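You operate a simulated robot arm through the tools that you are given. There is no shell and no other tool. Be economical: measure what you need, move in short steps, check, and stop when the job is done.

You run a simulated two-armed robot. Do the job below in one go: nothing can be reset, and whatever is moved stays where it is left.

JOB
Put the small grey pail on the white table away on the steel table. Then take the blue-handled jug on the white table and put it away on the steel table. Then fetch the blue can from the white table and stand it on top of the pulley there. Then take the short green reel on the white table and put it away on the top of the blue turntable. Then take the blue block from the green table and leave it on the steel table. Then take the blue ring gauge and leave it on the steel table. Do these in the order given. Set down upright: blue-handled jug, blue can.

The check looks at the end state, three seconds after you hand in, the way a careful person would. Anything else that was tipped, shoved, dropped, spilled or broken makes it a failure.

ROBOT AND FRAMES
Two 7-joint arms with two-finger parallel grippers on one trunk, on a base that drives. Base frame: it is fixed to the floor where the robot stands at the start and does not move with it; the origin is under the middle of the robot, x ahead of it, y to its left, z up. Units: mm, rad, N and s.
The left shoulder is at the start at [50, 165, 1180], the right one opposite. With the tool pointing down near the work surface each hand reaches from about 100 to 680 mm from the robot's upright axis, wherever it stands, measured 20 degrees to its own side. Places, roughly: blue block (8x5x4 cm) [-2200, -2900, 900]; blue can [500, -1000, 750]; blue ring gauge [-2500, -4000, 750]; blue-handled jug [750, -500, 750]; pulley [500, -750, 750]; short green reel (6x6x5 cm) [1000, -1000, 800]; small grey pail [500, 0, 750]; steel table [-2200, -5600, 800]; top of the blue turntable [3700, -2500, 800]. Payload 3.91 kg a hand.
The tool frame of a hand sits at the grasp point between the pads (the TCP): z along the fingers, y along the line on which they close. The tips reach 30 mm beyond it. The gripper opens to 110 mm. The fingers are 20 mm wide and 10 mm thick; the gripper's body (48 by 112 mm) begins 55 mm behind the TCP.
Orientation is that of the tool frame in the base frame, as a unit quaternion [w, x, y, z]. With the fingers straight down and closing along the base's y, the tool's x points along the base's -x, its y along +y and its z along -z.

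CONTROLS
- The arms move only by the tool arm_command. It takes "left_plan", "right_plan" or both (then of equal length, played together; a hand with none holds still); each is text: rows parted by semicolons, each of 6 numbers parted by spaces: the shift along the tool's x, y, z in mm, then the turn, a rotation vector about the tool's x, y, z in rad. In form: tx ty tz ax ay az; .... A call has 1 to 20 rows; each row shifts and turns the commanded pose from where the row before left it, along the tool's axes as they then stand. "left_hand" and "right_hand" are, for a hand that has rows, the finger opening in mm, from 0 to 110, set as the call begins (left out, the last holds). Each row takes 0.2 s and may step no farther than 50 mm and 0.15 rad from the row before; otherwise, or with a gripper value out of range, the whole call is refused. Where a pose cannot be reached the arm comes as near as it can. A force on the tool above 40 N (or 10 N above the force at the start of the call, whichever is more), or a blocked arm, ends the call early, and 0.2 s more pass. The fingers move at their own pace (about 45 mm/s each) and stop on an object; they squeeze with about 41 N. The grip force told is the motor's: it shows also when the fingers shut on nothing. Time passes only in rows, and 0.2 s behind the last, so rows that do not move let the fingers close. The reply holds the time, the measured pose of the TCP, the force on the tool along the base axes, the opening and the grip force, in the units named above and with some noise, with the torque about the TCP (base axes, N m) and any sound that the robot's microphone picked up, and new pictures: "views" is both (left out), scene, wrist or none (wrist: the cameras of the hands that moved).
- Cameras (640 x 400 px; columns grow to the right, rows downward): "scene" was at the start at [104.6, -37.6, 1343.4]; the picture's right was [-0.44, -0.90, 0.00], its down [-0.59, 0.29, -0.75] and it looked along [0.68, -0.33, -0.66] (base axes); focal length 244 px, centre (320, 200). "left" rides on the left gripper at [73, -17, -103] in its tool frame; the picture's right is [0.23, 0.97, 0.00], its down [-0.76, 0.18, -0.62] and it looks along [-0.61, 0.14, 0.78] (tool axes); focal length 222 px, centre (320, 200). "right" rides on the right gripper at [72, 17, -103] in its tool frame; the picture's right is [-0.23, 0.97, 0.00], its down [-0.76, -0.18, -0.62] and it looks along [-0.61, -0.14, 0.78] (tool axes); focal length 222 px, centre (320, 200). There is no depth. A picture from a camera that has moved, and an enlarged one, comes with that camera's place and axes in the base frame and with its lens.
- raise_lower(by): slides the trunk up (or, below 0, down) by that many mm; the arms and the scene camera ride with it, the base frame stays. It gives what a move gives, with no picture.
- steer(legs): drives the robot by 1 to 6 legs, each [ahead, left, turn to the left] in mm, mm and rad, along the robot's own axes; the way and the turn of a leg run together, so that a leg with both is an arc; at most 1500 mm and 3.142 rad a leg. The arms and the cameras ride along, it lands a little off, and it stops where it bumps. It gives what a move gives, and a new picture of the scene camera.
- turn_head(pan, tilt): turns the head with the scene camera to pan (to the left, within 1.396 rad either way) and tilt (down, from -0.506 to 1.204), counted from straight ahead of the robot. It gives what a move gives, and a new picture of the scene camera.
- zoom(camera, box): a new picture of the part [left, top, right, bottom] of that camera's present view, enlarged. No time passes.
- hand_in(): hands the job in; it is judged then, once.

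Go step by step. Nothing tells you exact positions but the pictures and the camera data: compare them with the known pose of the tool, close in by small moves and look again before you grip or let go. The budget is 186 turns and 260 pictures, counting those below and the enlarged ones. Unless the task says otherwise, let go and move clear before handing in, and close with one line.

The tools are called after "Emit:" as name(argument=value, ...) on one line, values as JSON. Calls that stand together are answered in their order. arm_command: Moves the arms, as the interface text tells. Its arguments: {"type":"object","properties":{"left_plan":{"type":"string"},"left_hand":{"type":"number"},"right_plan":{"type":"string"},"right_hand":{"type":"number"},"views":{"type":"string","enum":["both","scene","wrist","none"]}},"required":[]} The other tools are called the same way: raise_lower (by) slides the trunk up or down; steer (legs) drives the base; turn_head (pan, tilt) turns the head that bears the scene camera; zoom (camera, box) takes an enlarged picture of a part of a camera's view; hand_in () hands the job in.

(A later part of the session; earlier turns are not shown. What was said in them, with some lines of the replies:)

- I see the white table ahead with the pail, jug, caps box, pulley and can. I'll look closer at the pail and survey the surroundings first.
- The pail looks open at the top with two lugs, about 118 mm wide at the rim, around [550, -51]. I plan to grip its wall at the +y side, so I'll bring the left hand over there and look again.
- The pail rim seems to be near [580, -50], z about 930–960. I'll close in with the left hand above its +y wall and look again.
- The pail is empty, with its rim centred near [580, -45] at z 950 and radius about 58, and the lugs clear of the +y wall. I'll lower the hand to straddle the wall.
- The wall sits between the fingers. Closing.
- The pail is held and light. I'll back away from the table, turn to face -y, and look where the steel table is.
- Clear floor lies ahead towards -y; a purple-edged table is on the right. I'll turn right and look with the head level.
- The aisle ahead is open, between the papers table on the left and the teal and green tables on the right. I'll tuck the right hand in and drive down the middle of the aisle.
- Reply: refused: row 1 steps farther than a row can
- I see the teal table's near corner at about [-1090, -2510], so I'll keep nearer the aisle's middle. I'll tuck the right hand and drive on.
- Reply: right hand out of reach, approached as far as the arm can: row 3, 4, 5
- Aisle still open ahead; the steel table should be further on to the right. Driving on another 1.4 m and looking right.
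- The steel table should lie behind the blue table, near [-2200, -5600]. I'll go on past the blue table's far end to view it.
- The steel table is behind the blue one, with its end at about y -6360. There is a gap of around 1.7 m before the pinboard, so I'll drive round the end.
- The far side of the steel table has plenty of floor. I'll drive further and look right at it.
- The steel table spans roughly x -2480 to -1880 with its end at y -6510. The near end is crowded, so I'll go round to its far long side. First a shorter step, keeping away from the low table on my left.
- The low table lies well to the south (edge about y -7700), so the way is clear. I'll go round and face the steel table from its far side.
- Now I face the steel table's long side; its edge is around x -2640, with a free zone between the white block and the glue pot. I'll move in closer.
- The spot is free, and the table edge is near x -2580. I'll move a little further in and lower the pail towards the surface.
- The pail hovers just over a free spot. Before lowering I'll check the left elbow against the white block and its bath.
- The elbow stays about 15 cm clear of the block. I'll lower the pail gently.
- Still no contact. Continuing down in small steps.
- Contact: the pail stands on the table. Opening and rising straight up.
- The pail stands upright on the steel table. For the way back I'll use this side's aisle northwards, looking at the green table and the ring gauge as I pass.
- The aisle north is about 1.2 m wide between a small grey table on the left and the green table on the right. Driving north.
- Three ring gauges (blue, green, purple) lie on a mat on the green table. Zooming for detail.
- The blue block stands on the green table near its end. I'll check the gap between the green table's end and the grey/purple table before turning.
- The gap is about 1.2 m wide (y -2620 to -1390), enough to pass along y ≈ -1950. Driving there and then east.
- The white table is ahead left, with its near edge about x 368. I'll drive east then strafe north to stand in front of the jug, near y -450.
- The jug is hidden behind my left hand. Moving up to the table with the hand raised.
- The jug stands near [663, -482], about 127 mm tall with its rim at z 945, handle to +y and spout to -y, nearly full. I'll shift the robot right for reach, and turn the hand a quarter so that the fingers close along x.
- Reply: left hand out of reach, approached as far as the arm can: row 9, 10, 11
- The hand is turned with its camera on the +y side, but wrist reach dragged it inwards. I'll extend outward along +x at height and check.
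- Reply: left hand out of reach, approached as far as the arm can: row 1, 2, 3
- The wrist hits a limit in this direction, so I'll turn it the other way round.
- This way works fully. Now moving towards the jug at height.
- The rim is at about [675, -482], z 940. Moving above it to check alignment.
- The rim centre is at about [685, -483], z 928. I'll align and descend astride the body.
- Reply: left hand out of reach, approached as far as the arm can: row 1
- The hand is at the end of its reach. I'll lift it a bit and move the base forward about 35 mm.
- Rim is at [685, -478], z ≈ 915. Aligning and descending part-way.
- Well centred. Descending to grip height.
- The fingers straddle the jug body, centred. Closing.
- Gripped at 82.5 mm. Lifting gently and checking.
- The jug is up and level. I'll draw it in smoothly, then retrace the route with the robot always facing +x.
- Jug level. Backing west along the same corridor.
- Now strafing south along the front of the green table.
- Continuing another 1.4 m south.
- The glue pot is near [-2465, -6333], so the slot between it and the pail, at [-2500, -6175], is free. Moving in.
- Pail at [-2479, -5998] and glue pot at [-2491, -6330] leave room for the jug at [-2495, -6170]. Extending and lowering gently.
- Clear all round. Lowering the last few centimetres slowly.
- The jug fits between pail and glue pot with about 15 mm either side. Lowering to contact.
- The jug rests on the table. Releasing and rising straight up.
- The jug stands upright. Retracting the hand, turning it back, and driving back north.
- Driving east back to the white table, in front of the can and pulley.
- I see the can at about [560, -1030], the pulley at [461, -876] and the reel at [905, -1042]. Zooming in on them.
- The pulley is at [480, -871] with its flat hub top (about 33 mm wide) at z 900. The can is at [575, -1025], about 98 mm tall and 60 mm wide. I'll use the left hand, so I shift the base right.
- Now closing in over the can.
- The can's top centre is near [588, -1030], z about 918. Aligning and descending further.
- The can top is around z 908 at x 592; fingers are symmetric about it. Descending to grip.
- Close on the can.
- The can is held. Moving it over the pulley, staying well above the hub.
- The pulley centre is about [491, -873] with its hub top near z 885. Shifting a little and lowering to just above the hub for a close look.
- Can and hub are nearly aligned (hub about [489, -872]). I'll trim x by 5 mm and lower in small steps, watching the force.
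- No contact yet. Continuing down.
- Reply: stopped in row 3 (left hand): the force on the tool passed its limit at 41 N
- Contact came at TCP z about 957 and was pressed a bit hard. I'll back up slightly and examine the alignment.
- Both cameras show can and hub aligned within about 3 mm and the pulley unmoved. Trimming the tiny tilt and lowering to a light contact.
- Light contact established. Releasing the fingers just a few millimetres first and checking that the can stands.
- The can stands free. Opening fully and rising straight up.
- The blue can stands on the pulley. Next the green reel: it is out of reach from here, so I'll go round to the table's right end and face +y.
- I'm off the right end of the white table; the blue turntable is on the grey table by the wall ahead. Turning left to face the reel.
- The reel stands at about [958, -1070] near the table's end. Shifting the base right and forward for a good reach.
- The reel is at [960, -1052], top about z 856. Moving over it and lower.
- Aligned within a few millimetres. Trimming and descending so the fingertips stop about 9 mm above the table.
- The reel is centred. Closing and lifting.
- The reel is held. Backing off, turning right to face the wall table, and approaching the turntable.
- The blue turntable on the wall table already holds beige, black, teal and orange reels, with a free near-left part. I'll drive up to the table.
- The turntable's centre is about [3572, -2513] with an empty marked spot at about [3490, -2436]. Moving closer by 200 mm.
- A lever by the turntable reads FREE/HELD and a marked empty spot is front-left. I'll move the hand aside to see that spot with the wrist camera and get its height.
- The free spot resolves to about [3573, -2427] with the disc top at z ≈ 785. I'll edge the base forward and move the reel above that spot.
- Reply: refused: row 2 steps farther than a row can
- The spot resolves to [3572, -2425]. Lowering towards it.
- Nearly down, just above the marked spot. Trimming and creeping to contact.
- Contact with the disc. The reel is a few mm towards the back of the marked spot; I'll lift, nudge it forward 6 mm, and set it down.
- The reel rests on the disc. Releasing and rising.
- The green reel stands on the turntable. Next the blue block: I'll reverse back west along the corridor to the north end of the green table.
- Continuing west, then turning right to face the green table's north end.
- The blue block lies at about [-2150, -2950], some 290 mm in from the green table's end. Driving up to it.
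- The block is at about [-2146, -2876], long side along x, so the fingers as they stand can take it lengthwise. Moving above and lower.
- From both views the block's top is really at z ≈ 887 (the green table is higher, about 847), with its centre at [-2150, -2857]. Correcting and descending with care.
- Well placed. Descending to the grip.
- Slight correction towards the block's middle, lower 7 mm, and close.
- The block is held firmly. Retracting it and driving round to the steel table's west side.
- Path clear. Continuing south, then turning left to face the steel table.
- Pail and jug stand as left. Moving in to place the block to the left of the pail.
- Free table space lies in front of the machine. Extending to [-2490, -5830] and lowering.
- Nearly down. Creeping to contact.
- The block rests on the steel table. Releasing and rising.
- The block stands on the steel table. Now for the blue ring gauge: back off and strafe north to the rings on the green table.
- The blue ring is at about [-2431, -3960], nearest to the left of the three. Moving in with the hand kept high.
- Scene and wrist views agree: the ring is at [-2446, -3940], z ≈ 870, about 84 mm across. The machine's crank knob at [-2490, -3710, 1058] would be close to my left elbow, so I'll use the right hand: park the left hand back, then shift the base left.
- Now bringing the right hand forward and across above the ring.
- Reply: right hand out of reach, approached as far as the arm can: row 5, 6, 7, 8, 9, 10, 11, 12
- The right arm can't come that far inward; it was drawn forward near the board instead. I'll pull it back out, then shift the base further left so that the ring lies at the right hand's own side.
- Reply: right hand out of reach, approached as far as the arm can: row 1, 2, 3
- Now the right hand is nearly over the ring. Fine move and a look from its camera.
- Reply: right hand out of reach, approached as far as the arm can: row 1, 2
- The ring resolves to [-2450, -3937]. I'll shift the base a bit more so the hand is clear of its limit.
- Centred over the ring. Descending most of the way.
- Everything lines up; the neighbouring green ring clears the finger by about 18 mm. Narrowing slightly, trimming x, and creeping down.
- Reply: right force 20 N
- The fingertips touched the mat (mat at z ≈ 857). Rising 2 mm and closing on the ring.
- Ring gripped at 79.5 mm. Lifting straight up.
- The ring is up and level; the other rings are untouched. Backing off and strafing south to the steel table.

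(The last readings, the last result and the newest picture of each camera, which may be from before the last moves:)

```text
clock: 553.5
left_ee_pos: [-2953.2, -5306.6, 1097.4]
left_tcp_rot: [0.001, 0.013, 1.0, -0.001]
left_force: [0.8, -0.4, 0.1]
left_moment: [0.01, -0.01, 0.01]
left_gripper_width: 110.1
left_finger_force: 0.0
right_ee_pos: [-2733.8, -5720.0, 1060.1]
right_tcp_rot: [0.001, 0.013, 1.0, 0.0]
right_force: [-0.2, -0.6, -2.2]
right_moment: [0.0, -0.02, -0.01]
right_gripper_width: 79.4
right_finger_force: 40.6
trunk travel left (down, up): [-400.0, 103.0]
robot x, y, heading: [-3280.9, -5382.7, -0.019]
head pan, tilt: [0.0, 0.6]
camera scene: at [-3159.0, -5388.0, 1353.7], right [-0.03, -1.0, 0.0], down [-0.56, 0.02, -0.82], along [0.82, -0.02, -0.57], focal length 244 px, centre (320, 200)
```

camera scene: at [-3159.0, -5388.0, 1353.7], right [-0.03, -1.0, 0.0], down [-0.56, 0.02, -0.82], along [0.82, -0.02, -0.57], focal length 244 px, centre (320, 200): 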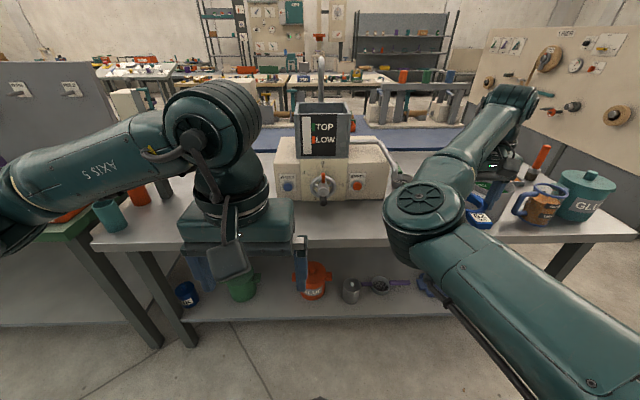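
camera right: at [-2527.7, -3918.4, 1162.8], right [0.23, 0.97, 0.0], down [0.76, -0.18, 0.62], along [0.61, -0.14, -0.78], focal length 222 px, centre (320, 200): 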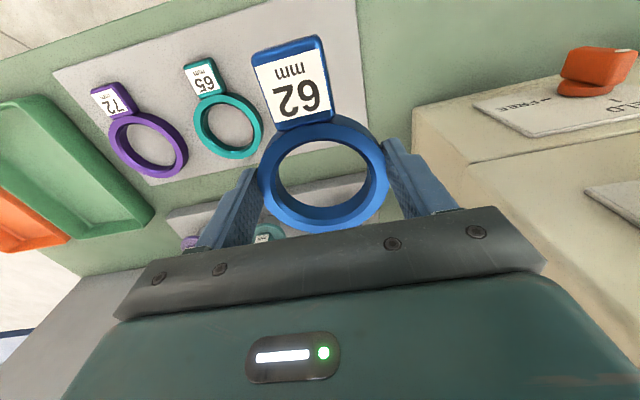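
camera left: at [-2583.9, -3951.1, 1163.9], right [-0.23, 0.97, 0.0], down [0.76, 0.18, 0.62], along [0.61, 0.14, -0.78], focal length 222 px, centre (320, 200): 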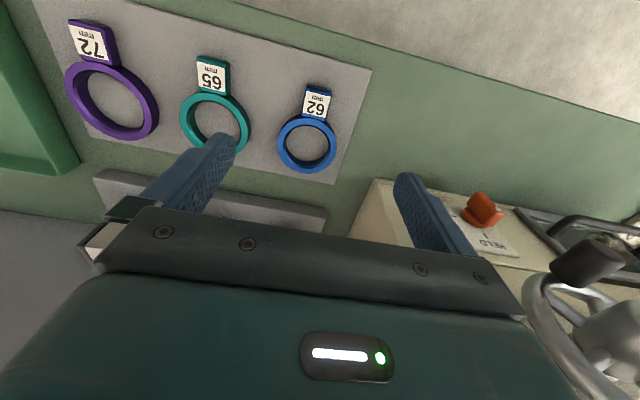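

Now moving in; the ring's spot is at about [-2490, -5700], between the block and the machine front.

Emit:
steer(legs=[[240, 10, 0.02]])

Emit:
arm_command(right_plan="0 0 20 0 0 0; 0 0 0 0 0 0", views="wrist")

```text
clock: 555.3
left_ee_pos: [-2711.1, -5295.2, 1098.0]
left_tcp_rot: [0.0, 0.004, 1.0, -0.001]
left_force: [0.2, 0.8, -0.2]
left_moment: [0.0, 0.01, 0.02]
left_gripper_width: 109.9
left_finger_force: 0.1
right_ee_pos: [-2486.0, -5705.6, 1059.6]
right_tcp_rot: [0.001, 0.007, 1.0, 0.0]
right_force: [0.1, -0.5, -1.5]
right_moment: [-0.01, -0.01, 0.0]
right_gripper_width: 79.4
right_finger_force: 40.5
trunk travel left (down, up): [-400.0, 103.0]
robot x, y, heading: [-3034.9, -5376.5, -0.011]
head pan, tilt: [0.0, 0.6]
camera scene: at [-2916.9, -5380.5, 1353.6], right [-0.01, -1.0, 0.0], down [-0.57, 0.01, -0.82], along [0.82, -0.01, -0.57], focal length 244 px, centre (320, 200)
```

scene: 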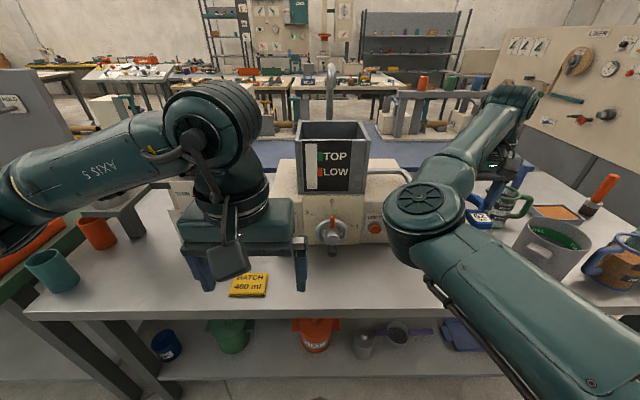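

```text
clock: 555.9
left_ee_pos: [-2712.9, -5297.0, 1098.5]
left_tcp_rot: [-0.001, 0.004, 1.0, 0.0]
left_force: [-0.1, -0.3, 0.2]
left_moment: [0.04, 0.0, 0.0]
left_gripper_width: 110.1
left_finger_force: 0.1
right_ee_pos: [-2487.4, -5704.5, 1039.9]
right_tcp_rot: [0.002, 0.006, 1.0, 0.0]
right_force: [-0.5, 0.0, -1.6]
right_moment: [0.0, -0.06, 0.02]
right_gripper_width: 79.0
right_finger_force: 40.5
trunk travel left (down, up): [-400.0, 103.0]
robot x, y, heading: [-3037.2, -5382.3, -0.011]
head pan, tilt: [0.0, 0.6]
camera right: at [-2561.4, -5687.8, 1143.7], right [0.24, 0.97, 0.0], down [0.76, -0.19, 0.63], along [0.61, -0.15, -0.78], focal length 222 px, centre (320, 200)
```

right: 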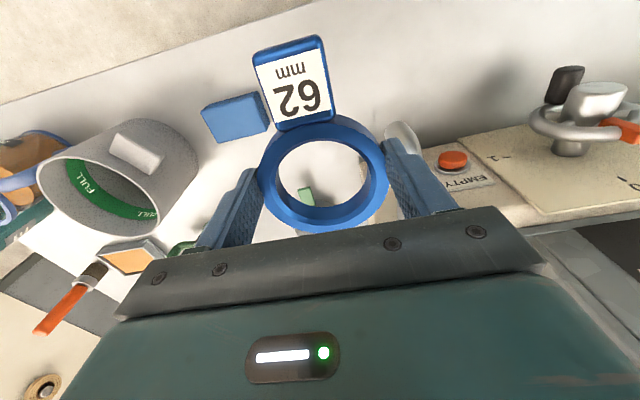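

The spot is clear, with the machine's spout handle to one side and the block on the other. Shifting 8 mm towards the block and lowering.

Emit:
arm_command(right_plan="5 -8 20 0 0 0; 0 0 40 0 0 0; 0 0 40 0 0 0; 0 0 40 0 0 0; 0 0 30 0 0 0; 0 0 0 0 0 0", views="both")

```text
clock: 557.3
left_ee_pos: [-2711.7, -5295.5, 1098.7]
left_tcp_rot: [0.0, 0.004, 1.0, 0.0]
left_force: [0.3, -0.1, 0.2]
left_moment: [-0.01, -0.02, -0.03]
left_gripper_width: 109.9
left_finger_force: 0.0
right_ee_pos: [-2493.0, -5713.8, 870.1]
right_tcp_rot: [0.001, 0.006, 1.0, 0.001]
right_force: [0.4, 0.2, -2.0]
right_moment: [0.01, -0.02, 0.03]
right_gripper_width: 79.4
right_finger_force: 41.0
trunk travel left (down, up): [-400.0, 103.0]
robot x, y, heading: [-3034.8, -5376.4, -0.015]
head pan, tilt: [0.0, 0.6]
camera scene: at [-2917.7, -5380.5, 1353.7], right [-0.01, -1.0, 0.0], down [-0.56, 0.01, -0.83], along [0.82, -0.01, -0.56], focal length 244 px, centre (320, 200)
camera right: at [-2566.5, -5697.0, 972.9], right [0.24, 0.97, 0.0], down [0.76, -0.19, 0.63], along [0.61, -0.15, -0.78], focal length 222 px, centre (320, 200)
```

scene: 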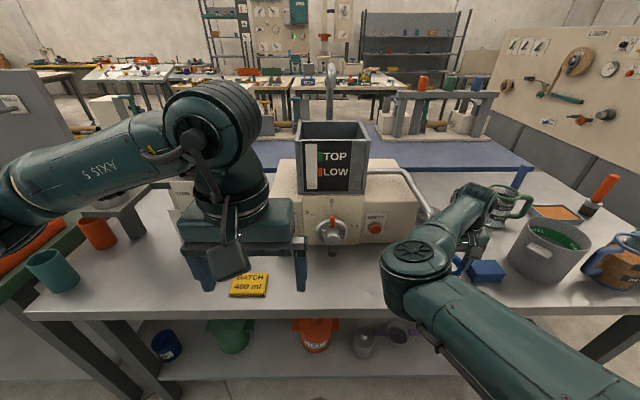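
right: 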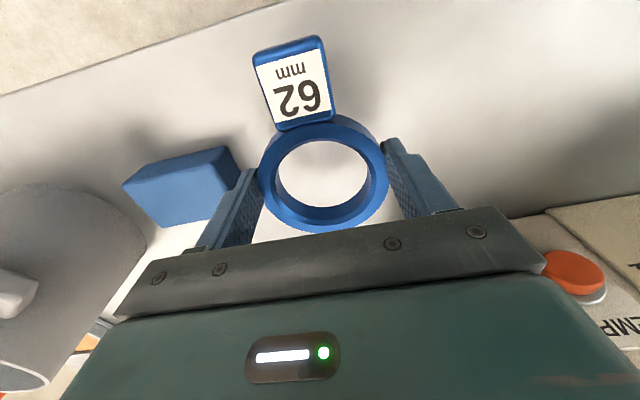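

The block's edge is close to the right finger, so I shift 9 mm away from it, then creep down.

Emit:
arm_command(right_plan="0 9 0 0 0 0; 0 0 15 0 0 0; 0 0 8 0 0 0; 0 0 4 0 0 0; 0 0 0 0 0 0", views="none")

Emit:
arm_command(right_plan="0 0 3 0 0 0; 0 0 2 0 0 0; 0 0 0 0 0 0", views="none")

```text
clock: 558.5
left_ee_pos: [-2711.9, -5296.8, 1098.6]
left_tcp_rot: [0.001, 0.004, 1.0, 0.0]
left_force: [-0.5, 0.4, 0.3]
left_moment: [-0.04, -0.02, 0.01]
left_gripper_width: 110.1
left_finger_force: 0.1
right_ee_pos: [-2492.0, -5702.7, 842.7]
right_tcp_rot: [0.001, 0.005, 1.0, 0.001]
right_force: [-0.1, -0.4, -1.7]
right_moment: [-0.01, -0.01, -0.01]
right_gripper_width: 79.3
right_finger_force: 40.9
trunk travel left (down, up): [-400.0, 103.0]
robot x, y, heading: [-3035.4, -5378.8, -0.015]
head pan, tilt: [0.0, 0.6]
```

```text
clock: 559.3
left_ee_pos: [-2711.4, -5296.0, 1097.6]
left_tcp_rot: [0.0, 0.004, 1.0, 0.0]
left_force: [0.0, 0.1, 0.6]
left_moment: [-0.04, 0.0, -0.02]
left_gripper_width: 109.9
left_finger_force: 0.1
right_ee_pos: [-2492.0, -5704.6, 838.6]
right_tcp_rot: [0.002, 0.006, 1.0, 0.0]
right_force: [0.3, -0.5, -2.0]
right_moment: [0.0, -0.01, -0.04]
right_gripper_width: 79.6
right_finger_force: 41.0
trunk travel left (down, up): [-400.0, 103.0]
robot x, y, heading: [-3035.8, -5379.4, -0.01]
head pan, tilt: [0.0, 0.6]
```

Emit:
arm_command(right_plan="0 0 3 0 0 0; 0 0 0 0 0 0", views="none")

Emit:
arm_command(right_plan="0 0 2 0 0 0; 0 0 0 0 0 0", views="none")

```text
clock: 559.9
left_ee_pos: [-2712.0, -5296.5, 1098.4]
left_tcp_rot: [0.0, 0.004, 1.0, 0.0]
left_force: [0.1, -0.1, -0.2]
left_moment: [0.0, 0.04, 0.03]
left_gripper_width: 110.2
left_finger_force: 0.1
right_ee_pos: [-2493.3, -5702.7, 836.1]
right_tcp_rot: [0.001, 0.007, 1.0, 0.0]
right_force: [0.3, -1.0, -1.6]
right_moment: [0.01, -0.03, 0.0]
right_gripper_width: 79.2
right_finger_force: 41.0
trunk travel left (down, up): [-400.0, 103.0]
robot x, y, heading: [-3033.2, -5377.4, -0.008]
head pan, tilt: [0.0, 0.6]
```

```text
clock: 560.5
left_ee_pos: [-2712.2, -5297.4, 1098.8]
left_tcp_rot: [0.0, 0.004, 1.0, 0.0]
left_force: [0.6, -1.6, -0.8]
left_moment: [0.03, 0.0, -0.02]
left_gripper_width: 110.0
left_finger_force: 0.0
right_ee_pos: [-2491.8, -5703.9, 832.8]
right_tcp_rot: [0.002, 0.006, 1.0, -0.001]
right_force: [-0.1, -0.5, -1.9]
right_moment: [0.02, -0.04, -0.01]
right_gripper_width: 79.2
right_finger_force: 41.0
trunk travel left (down, up): [-400.0, 103.0]
robot x, y, heading: [-3035.7, -5380.8, -0.011]
head pan, tilt: [0.0, 0.6]
```

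Emit:
arm_command(right_plan="0 0 2 0 0 0; 0 0 0 0 0 0", views="none")

Emit:
arm_command(right_plan="0 0 2 0 0 0; 0 0 0 0 0 0", views="wrist")

```text
clock: 561.1
left_ee_pos: [-2712.3, -5294.7, 1098.2]
left_tcp_rot: [0.001, 0.004, 1.0, 0.0]
left_force: [0.2, 0.1, -0.4]
left_moment: [0.03, -0.01, -0.03]
left_gripper_width: 110.2
left_finger_force: 0.0
right_ee_pos: [-2491.6, -5704.8, 829.9]
right_tcp_rot: [0.002, 0.005, 1.0, -0.001]
right_force: [-1.1, -0.6, 3.8]
right_moment: [0.05, 0.39, 0.04]
right_gripper_width: 79.3
right_finger_force: 41.4
trunk travel left (down, up): [-400.0, 103.0]
robot x, y, heading: [-3033.0, -5376.0, -0.014]
head pan, tilt: [0.0, 0.6]
```

```text
clock: 561.7
left_ee_pos: [-2713.2, -5295.3, 1099.7]
left_tcp_rot: [0.001, 0.005, 1.0, -0.001]
left_force: [-0.3, 0.5, -0.6]
left_moment: [0.0, -0.02, 0.01]
left_gripper_width: 109.9
left_finger_force: 0.0
right_ee_pos: [-2491.9, -5703.5, 831.4]
right_tcp_rot: [0.003, 0.005, 1.0, -0.001]
right_force: [-0.9, 0.0, 15.8]
right_moment: [0.21, 1.01, 0.1]
right_gripper_width: 79.5
right_finger_force: 40.9
trunk travel left (down, up): [-400.0, 103.0]
robot x, y, heading: [-3033.4, -5377.8, -0.015]
head pan, tilt: [0.0, 0.6]
camera right: at [-2566.3, -5685.4, 933.3], right [0.24, 0.97, 0.0], down [0.76, -0.19, 0.63], along [0.61, -0.15, -0.78], focal length 222 px, centre (320, 200)
```

right: 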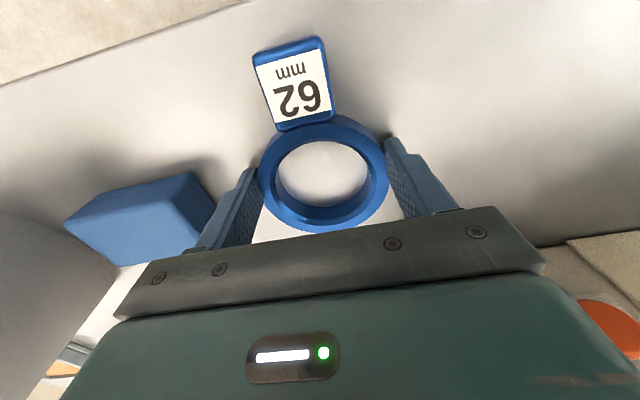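

The ring rests on the table, clear of the block. Opening slightly and rising.

Emit:
arm_command(right_plan="0 0 -1 0 0 0; 0 0 0 0 0 0; 0 0 0 0 0 0; 0 0 -5 0 0 0; 0 0 -20 0 0 0; 0 0 -40 0 0 0; 0 0 -40 0 0 0; 0 0 -40 0 0 0; 0 0 -40 0 0 0; 0 0 -40 0 0 0; 0 0 0 0 0 0", right_hand=92, views="both")

```text
clock: 563.0
left_ee_pos: [-2712.7, -5296.9, 1097.5]
left_tcp_rot: [0.001, 0.005, 1.0, 0.0]
left_force: [-0.3, -0.5, 0.0]
left_moment: [-0.02, -0.05, -0.03]
left_gripper_width: 110.0
left_finger_force: 0.1
right_ee_pos: [-2498.6, -5705.9, 855.5]
right_tcp_rot: [-0.012, 0.01, 1.0, 0.002]
right_force: [7.4, -7.6, -11.9]
right_moment: [0.12, 0.94, -0.57]
right_gripper_width: 92.1
right_finger_force: 0.1
trunk travel left (down, up): [-400.0, 103.0]
robot x, y, heading: [-3032.0, -5376.8, -0.012]
head pan, tilt: [0.0, 0.6]
stopped in row 6 (right hand): the force on the tool passed its limit at 54 N (the readings are from after the stop); the commanded pose is now the measured one
camera scene: at [-2917.8, -5381.1, 1353.5], right [-0.01, -1.0, 0.0], down [-0.56, 0.01, -0.83], along [0.83, -0.01, -0.56], focal length 244 px, centre (320, 200)
camera right: at [-2569.8, -5687.9, 960.3], right [0.25, 0.97, 0.0], down [0.77, -0.19, 0.61], along [0.59, -0.15, -0.8], focal length 222 px, centre (320, 200)
```

scene: 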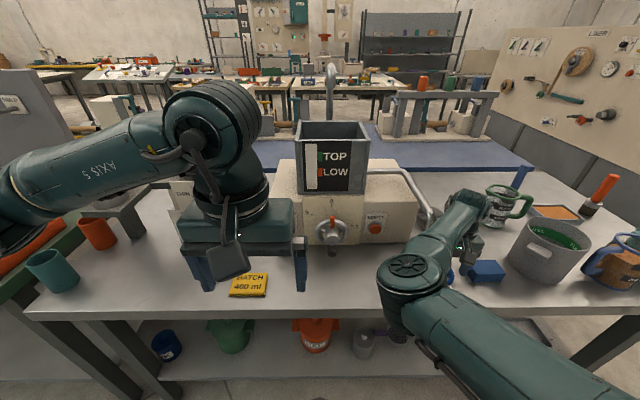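
right: 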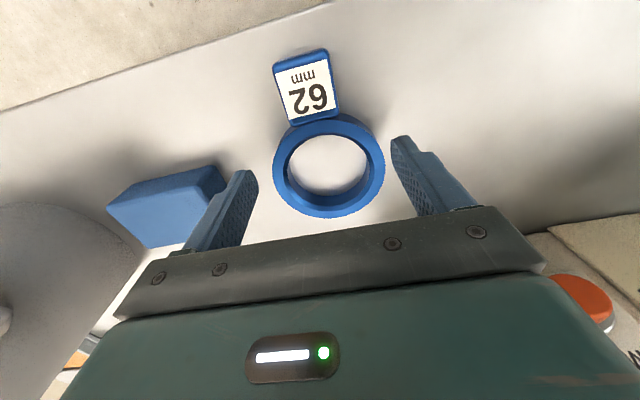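

Rising was blocked at z 855: something above the hand caught, likely the machine's curved spout. I'll lower 4 mm to relieve it and look closely.

Emit:
arm_command(right_plan="0 0 4 0 0 0; 0 0 0 0 0 0", views="none")

Emit:
zoom(camera="scene", box=[360, 150, 540, 300])

```text
clock: 563.6
left_ee_pos: [-2712.6, -5296.0, 1098.3]
left_tcp_rot: [0.0, 0.005, 1.0, 0.0]
left_force: [-0.2, -0.1, 0.1]
left_moment: [-0.02, 0.01, -0.03]
left_gripper_width: 110.0
left_finger_force: 0.0
right_ee_pos: [-2496.4, -5704.5, 854.1]
right_tcp_rot: [-0.01, 0.006, 1.0, 0.001]
right_force: [-0.8, -4.2, -1.7]
right_moment: [0.26, 0.04, -0.06]
right_gripper_width: 92.0
right_finger_force: 0.0
trunk travel left (down, up): [-400.0, 103.0]
robot x, y, heading: [-3034.1, -5376.2, -0.012]
head pan, tilt: [0.0, 0.6]
```

```text
2.67 times, centred on (450, 225) of scene
camera zoom: at [-2917.7, -5380.7, 1353.7], right [-0.01, -1.0, 0.0], down [-0.57, 0.01, -0.82], along [0.82, -0.01, -0.57], focal length 651 px, centre (-27, 133)
```

zoom: 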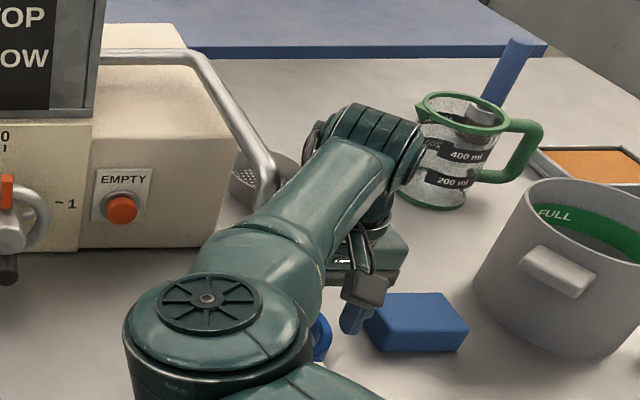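

The machine's spout pipe ends at about [-2484, -5645, 987], just overlapping the gripper body's +y end. I'll ease 3 mm away from it, then slide straight back (-x) with the fingers passing either side of the ring, and only then rise.

Emit:
arm_command(right_plan="0 -3 0 0 0 0; 0 0 0 0 0 0", views="wrist")

```text
clock: 564.2
left_ee_pos: [-2713.4, -5296.1, 1098.1]
left_tcp_rot: [0.0, 0.004, 1.0, 0.001]
left_force: [-0.2, -0.7, 0.2]
left_moment: [0.02, -0.02, 0.0]
left_gripper_width: 109.9
left_finger_force: 0.1
right_ee_pos: [-2496.4, -5706.9, 854.8]
right_tcp_rot: [-0.009, 0.006, 1.0, 0.002]
right_force: [-0.1, 0.2, -0.9]
right_moment: [-0.01, 0.03, 0.01]
right_gripper_width: 92.0
right_finger_force: 0.0
trunk travel left (down, up): [-400.0, 103.0]
robot x, y, heading: [-3033.2, -5377.1, -0.009]
head pan, tilt: [0.0, 0.6]
camera right: at [-2568.0, -5689.1, 958.4], right [0.24, 0.97, 0.0], down [0.77, -0.19, 0.61], along [0.59, -0.15, -0.79], focal length 222 px, centre (320, 200)
```

right: 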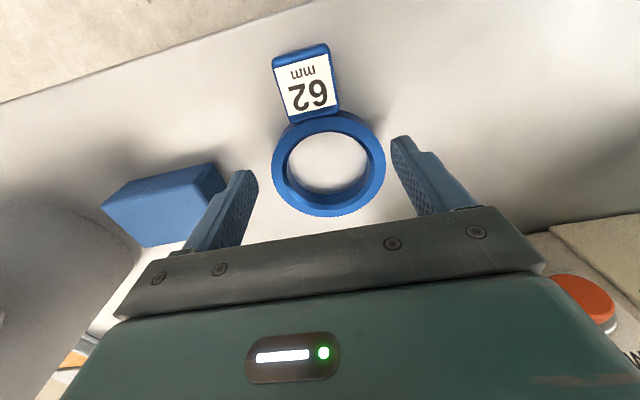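

Free of contact now. Sliding straight back 55 mm, then rising.

Emit:
arm_command(right_plan="15 0 0 0 0 0; 20 0 0 0 0 0; 20 0 0 0 0 0; 0 0 0 0 0 0", views="wrist")

```text
clock: 565.2
left_ee_pos: [-2712.3, -5295.9, 1098.8]
left_tcp_rot: [0.0, 0.004, 1.0, 0.0]
left_force: [0.2, -0.1, -0.5]
left_moment: [0.01, 0.04, 0.0]
left_gripper_width: 109.8
left_finger_force: 0.0
right_ee_pos: [-2551.2, -5715.0, 857.8]
right_tcp_rot: [-0.007, 0.012, 1.0, -0.002]
right_force: [0.3, -0.3, 0.1]
right_moment: [0.03, 0.0, -0.02]
right_gripper_width: 91.9
right_finger_force: 0.0
trunk travel left (down, up): [-400.0, 103.0]
robot x, y, heading: [-3035.0, -5378.8, -0.014]
head pan, tilt: [0.0, 0.6]
camera right: at [-2622.9, -5695.8, 961.8], right [0.25, 0.97, -0.01], down [0.77, -0.19, 0.61], along [0.59, -0.16, -0.79], focal length 222 px, centre (320, 200)
```

right: 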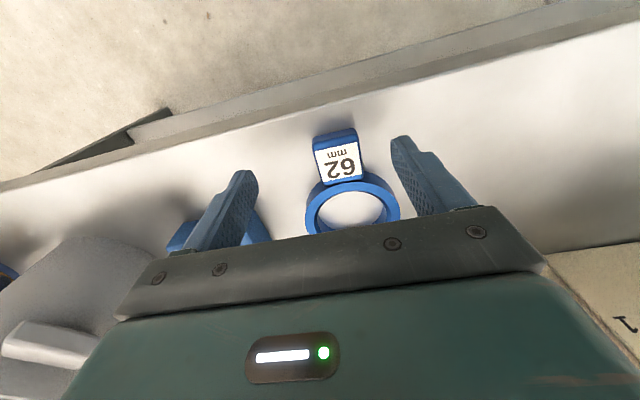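

The ring stayed put. Rising gently while watching the force.

Emit:
arm_command(right_plan="5 0 -10 0 0 0; 10 0 -20 0 0 0; 10 0 -20 0 0 0; 0 0 0 0 0 0", views="none")

Emit:
zoom(camera="scene", box=[360, 150, 540, 300])

```text
clock: 566.2
left_ee_pos: [-2712.9, -5295.0, 1098.1]
left_tcp_rot: [0.0, 0.004, 1.0, 0.0]
left_force: [0.3, 0.4, 0.6]
left_moment: [0.01, -0.01, 0.05]
left_gripper_width: 110.3
left_finger_force: 0.1
right_ee_pos: [-2576.3, -5714.6, 907.7]
right_tcp_rot: [-0.008, 0.013, 1.0, -0.003]
right_force: [-0.6, -0.5, 0.1]
right_moment: [0.03, -0.01, 0.0]
right_gripper_width: 92.0
right_finger_force: 0.0
trunk travel left (down, up): [-400.0, 103.0]
robot x, y, heading: [-3036.2, -5378.9, -0.01]
head pan, tilt: [0.0, 0.6]
```

```text
2.67 times, centred on (450, 225) of scene
camera zoom: at [-2917.8, -5380.3, 1353.7], right [-0.01, -1.0, 0.0], down [-0.56, 0.01, -0.83], along [0.82, -0.01, -0.56], focal length 651 px, centre (-27, 133)
```

zoom: 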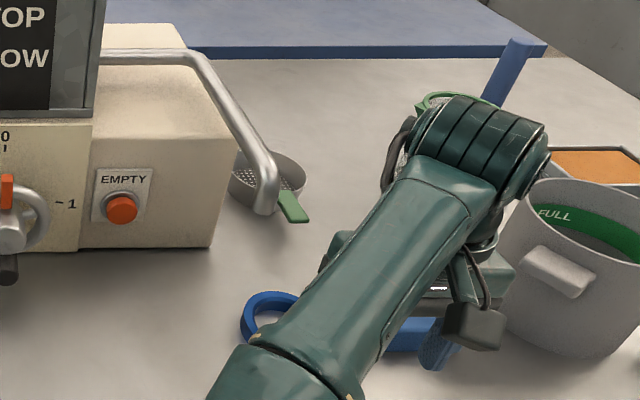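

Clear of the spout now. Rising fully and backing the base away, then checking the final scene.

Emit:
arm_command(right_plan="5 0 -25 0 0 0; 5 0 -35 0 0 0; 0 0 -40 0 0 0; 0 0 -40 0 0 0; 0 0 -30 0 0 0; 0 0 0 0 0 0", views="none")

Emit:
steer(legs=[[-250, 0, 0]])

Emit:
turn_head(pan=-0.35, tilt=0.55)

Emit:
zoom(camera="scene", box=[140, 130, 460, 330])

```text
clock: 567.6
left_ee_pos: [-2712.2, -5295.7, 1098.0]
left_tcp_rot: [-0.001, 0.004, 1.0, 0.001]
left_force: [-0.4, -0.2, 0.1]
left_moment: [0.0, -0.02, 0.0]
left_gripper_width: 109.8
left_finger_force: 0.0
right_ee_pos: [-2561.3, -5737.5, 1063.0]
right_tcp_rot: [-0.01, 0.006, 1.0, 0.001]
right_force: [-0.2, 0.1, 0.1]
right_moment: [-0.01, -0.01, 0.02]
right_gripper_width: 92.0
right_finger_force: 0.2
right hand out of reach, approached as far as the arm can: row 1, 2, 3, 4
trunk travel left (down, up): [-400.0, 103.0]
robot x, y, heading: [-3034.0, -5375.1, -0.007]
head pan, tilt: [0.0, 0.6]
```

```text
clock: 569.4
left_ee_pos: [-2967.4, -5296.4, 1099.1]
left_tcp_rot: [0.0, 0.008, 1.0, 0.0]
left_force: [-0.2, 0.7, -0.1]
left_moment: [0.0, 0.0, -0.01]
left_gripper_width: 110.0
left_finger_force: 0.0
right_ee_pos: [-2817.7, -5738.1, 1062.4]
right_tcp_rot: [-0.009, 0.01, 1.0, 0.002]
right_force: [-0.1, -0.1, 0.1]
right_moment: [0.03, 0.0, 0.01]
right_gripper_width: 92.0
right_finger_force: 0.1
trunk travel left (down, up): [-400.0, 103.0]
robot x, y, heading: [-3292.3, -5373.9, -0.019]
head pan, tilt: [0.0, 0.6]
camera scene: at [-3173.5, -5377.7, 1353.8], right [-0.02, -1.0, 0.0], down [-0.56, 0.01, -0.83], along [0.83, -0.01, -0.56], focal length 244 px, centre (320, 200)
```

scene: 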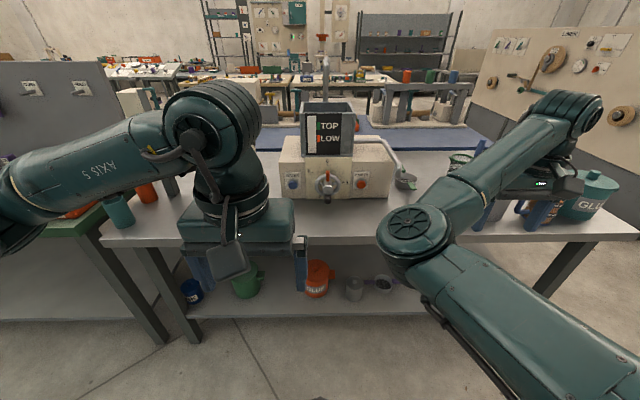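

```text
clock: 570.3
left_ee_pos: [-2967.1, -5295.4, 1098.1]
left_tcp_rot: [-0.001, 0.008, 1.0, 0.0]
left_force: [0.5, -0.1, 0.5]
left_moment: [0.0, -0.03, 0.01]
left_gripper_width: 110.0
left_finger_force: 0.0
right_ee_pos: [-2817.4, -5739.3, 1062.7]
right_tcp_rot: [-0.009, 0.011, 1.0, 0.002]
right_force: [1.0, 0.1, 0.5]
right_moment: [-0.02, 0.03, -0.01]
right_gripper_width: 92.1
right_finger_force: 0.1
trunk travel left (down, up): [-400.0, 103.0]
robot x, y, heading: [-3289.9, -5375.7, -0.019]
head pan, tilt: [-0.351, 0.55]
camera scene: at [-3177.4, -5408.4, 1358.2], right [-0.36, -0.93, 0.0], down [-0.49, 0.19, -0.85], along [0.8, -0.31, -0.52], focal length 244 px, centre (320, 200)
```

scene: 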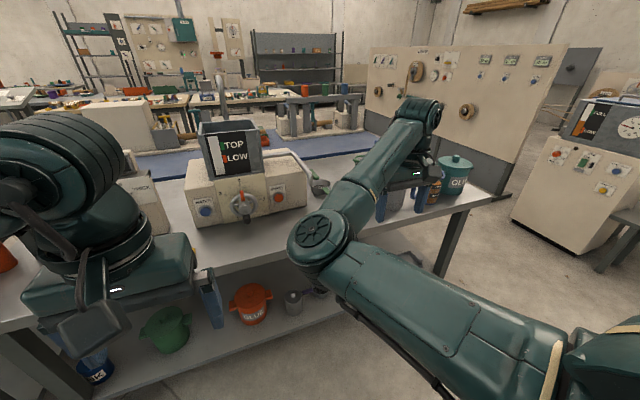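

```text
2.00 times, centred on (300, 230) of scene
camera zoom: at [-3177.4, -5408.4, 1358.2], right [-0.36, -0.93, 0.0], down [-0.49, 0.19, -0.85], along [0.8, -0.31, -0.52], focal length 488 px, centre (360, 140)
```

zoom: 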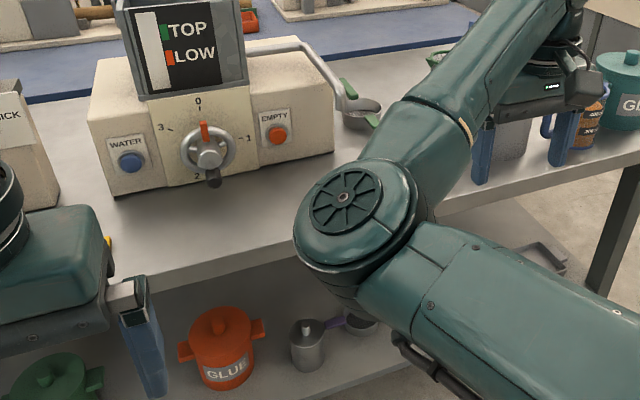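

My right arm hides the items. I'll strafe right for a clear final check.

Emit:
steer(legs=[[-50, 330, 0]])

Emit:
zoom(camera="scene", box=[240, 140, 480, 290])

```text
clock: 573.7
left_ee_pos: [-3010.0, -4971.7, 1097.2]
left_tcp_rot: [-0.001, 0.009, 1.0, -0.001]
left_force: [-0.8, 0.0, 0.6]
left_moment: [0.03, 0.02, 0.01]
left_gripper_width: 110.1
left_finger_force: 0.1
right_ee_pos: [-2862.7, -5414.8, 1062.5]
right_tcp_rot: [-0.01, 0.012, 1.0, 0.002]
right_force: [-0.1, 0.4, -0.1]
right_moment: [0.01, -0.03, 0.02]
right_gripper_width: 92.0
right_finger_force: 0.2
trunk travel left (down, up): [-400.0, 103.0]
robot x, y, heading: [-3333.1, -5051.4, -0.021]
head pan, tilt: [-0.351, 0.55]
camera scene: at [-3219.9, -5084.3, 1358.2], right [-0.36, -0.93, 0.0], down [-0.49, 0.19, -0.85], along [0.79, -0.31, -0.52], focal length 244 px, centre (320, 200)
```

scene: 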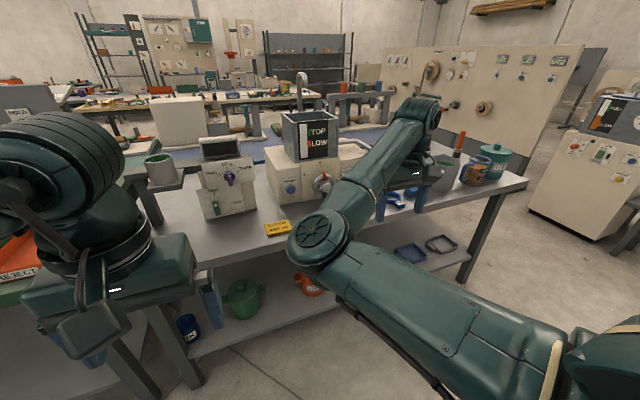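

```text
2.67 times, centred on (360, 215) of scene
camera zoom: at [-3219.9, -5084.3, 1358.2], right [-0.36, -0.93, 0.0], down [-0.49, 0.19, -0.85], along [0.79, -0.31, -0.52], focal length 651 px, centre (213, 160)
```

zoom: 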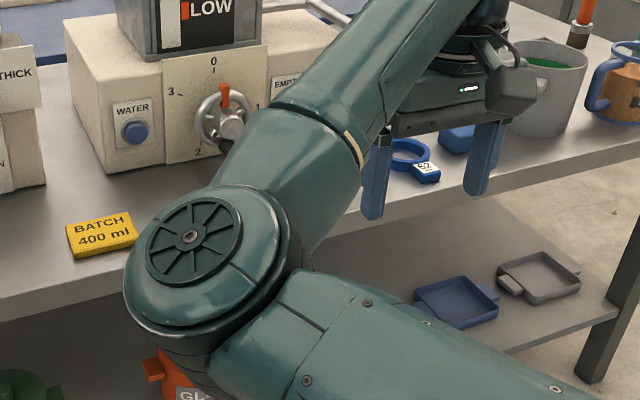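

Ring, block, pail and jug all stand on the steel table, both hands are empty and clear, and the can and reel stood well when last seen. Handing in.

Emit:
hand_in()

```text
The job is handed in.
```

All six items were moved in the order given and the job is handed in: the pail, jug, block and ring gauge are on the steel table, the can is on the pulley and the reel is on the turntable. While I was leaving the ring gauge, my right hand hit the machine's spout pipe with about 54 N. The ring stayed in place, and I saw no sign that the machine had moved.
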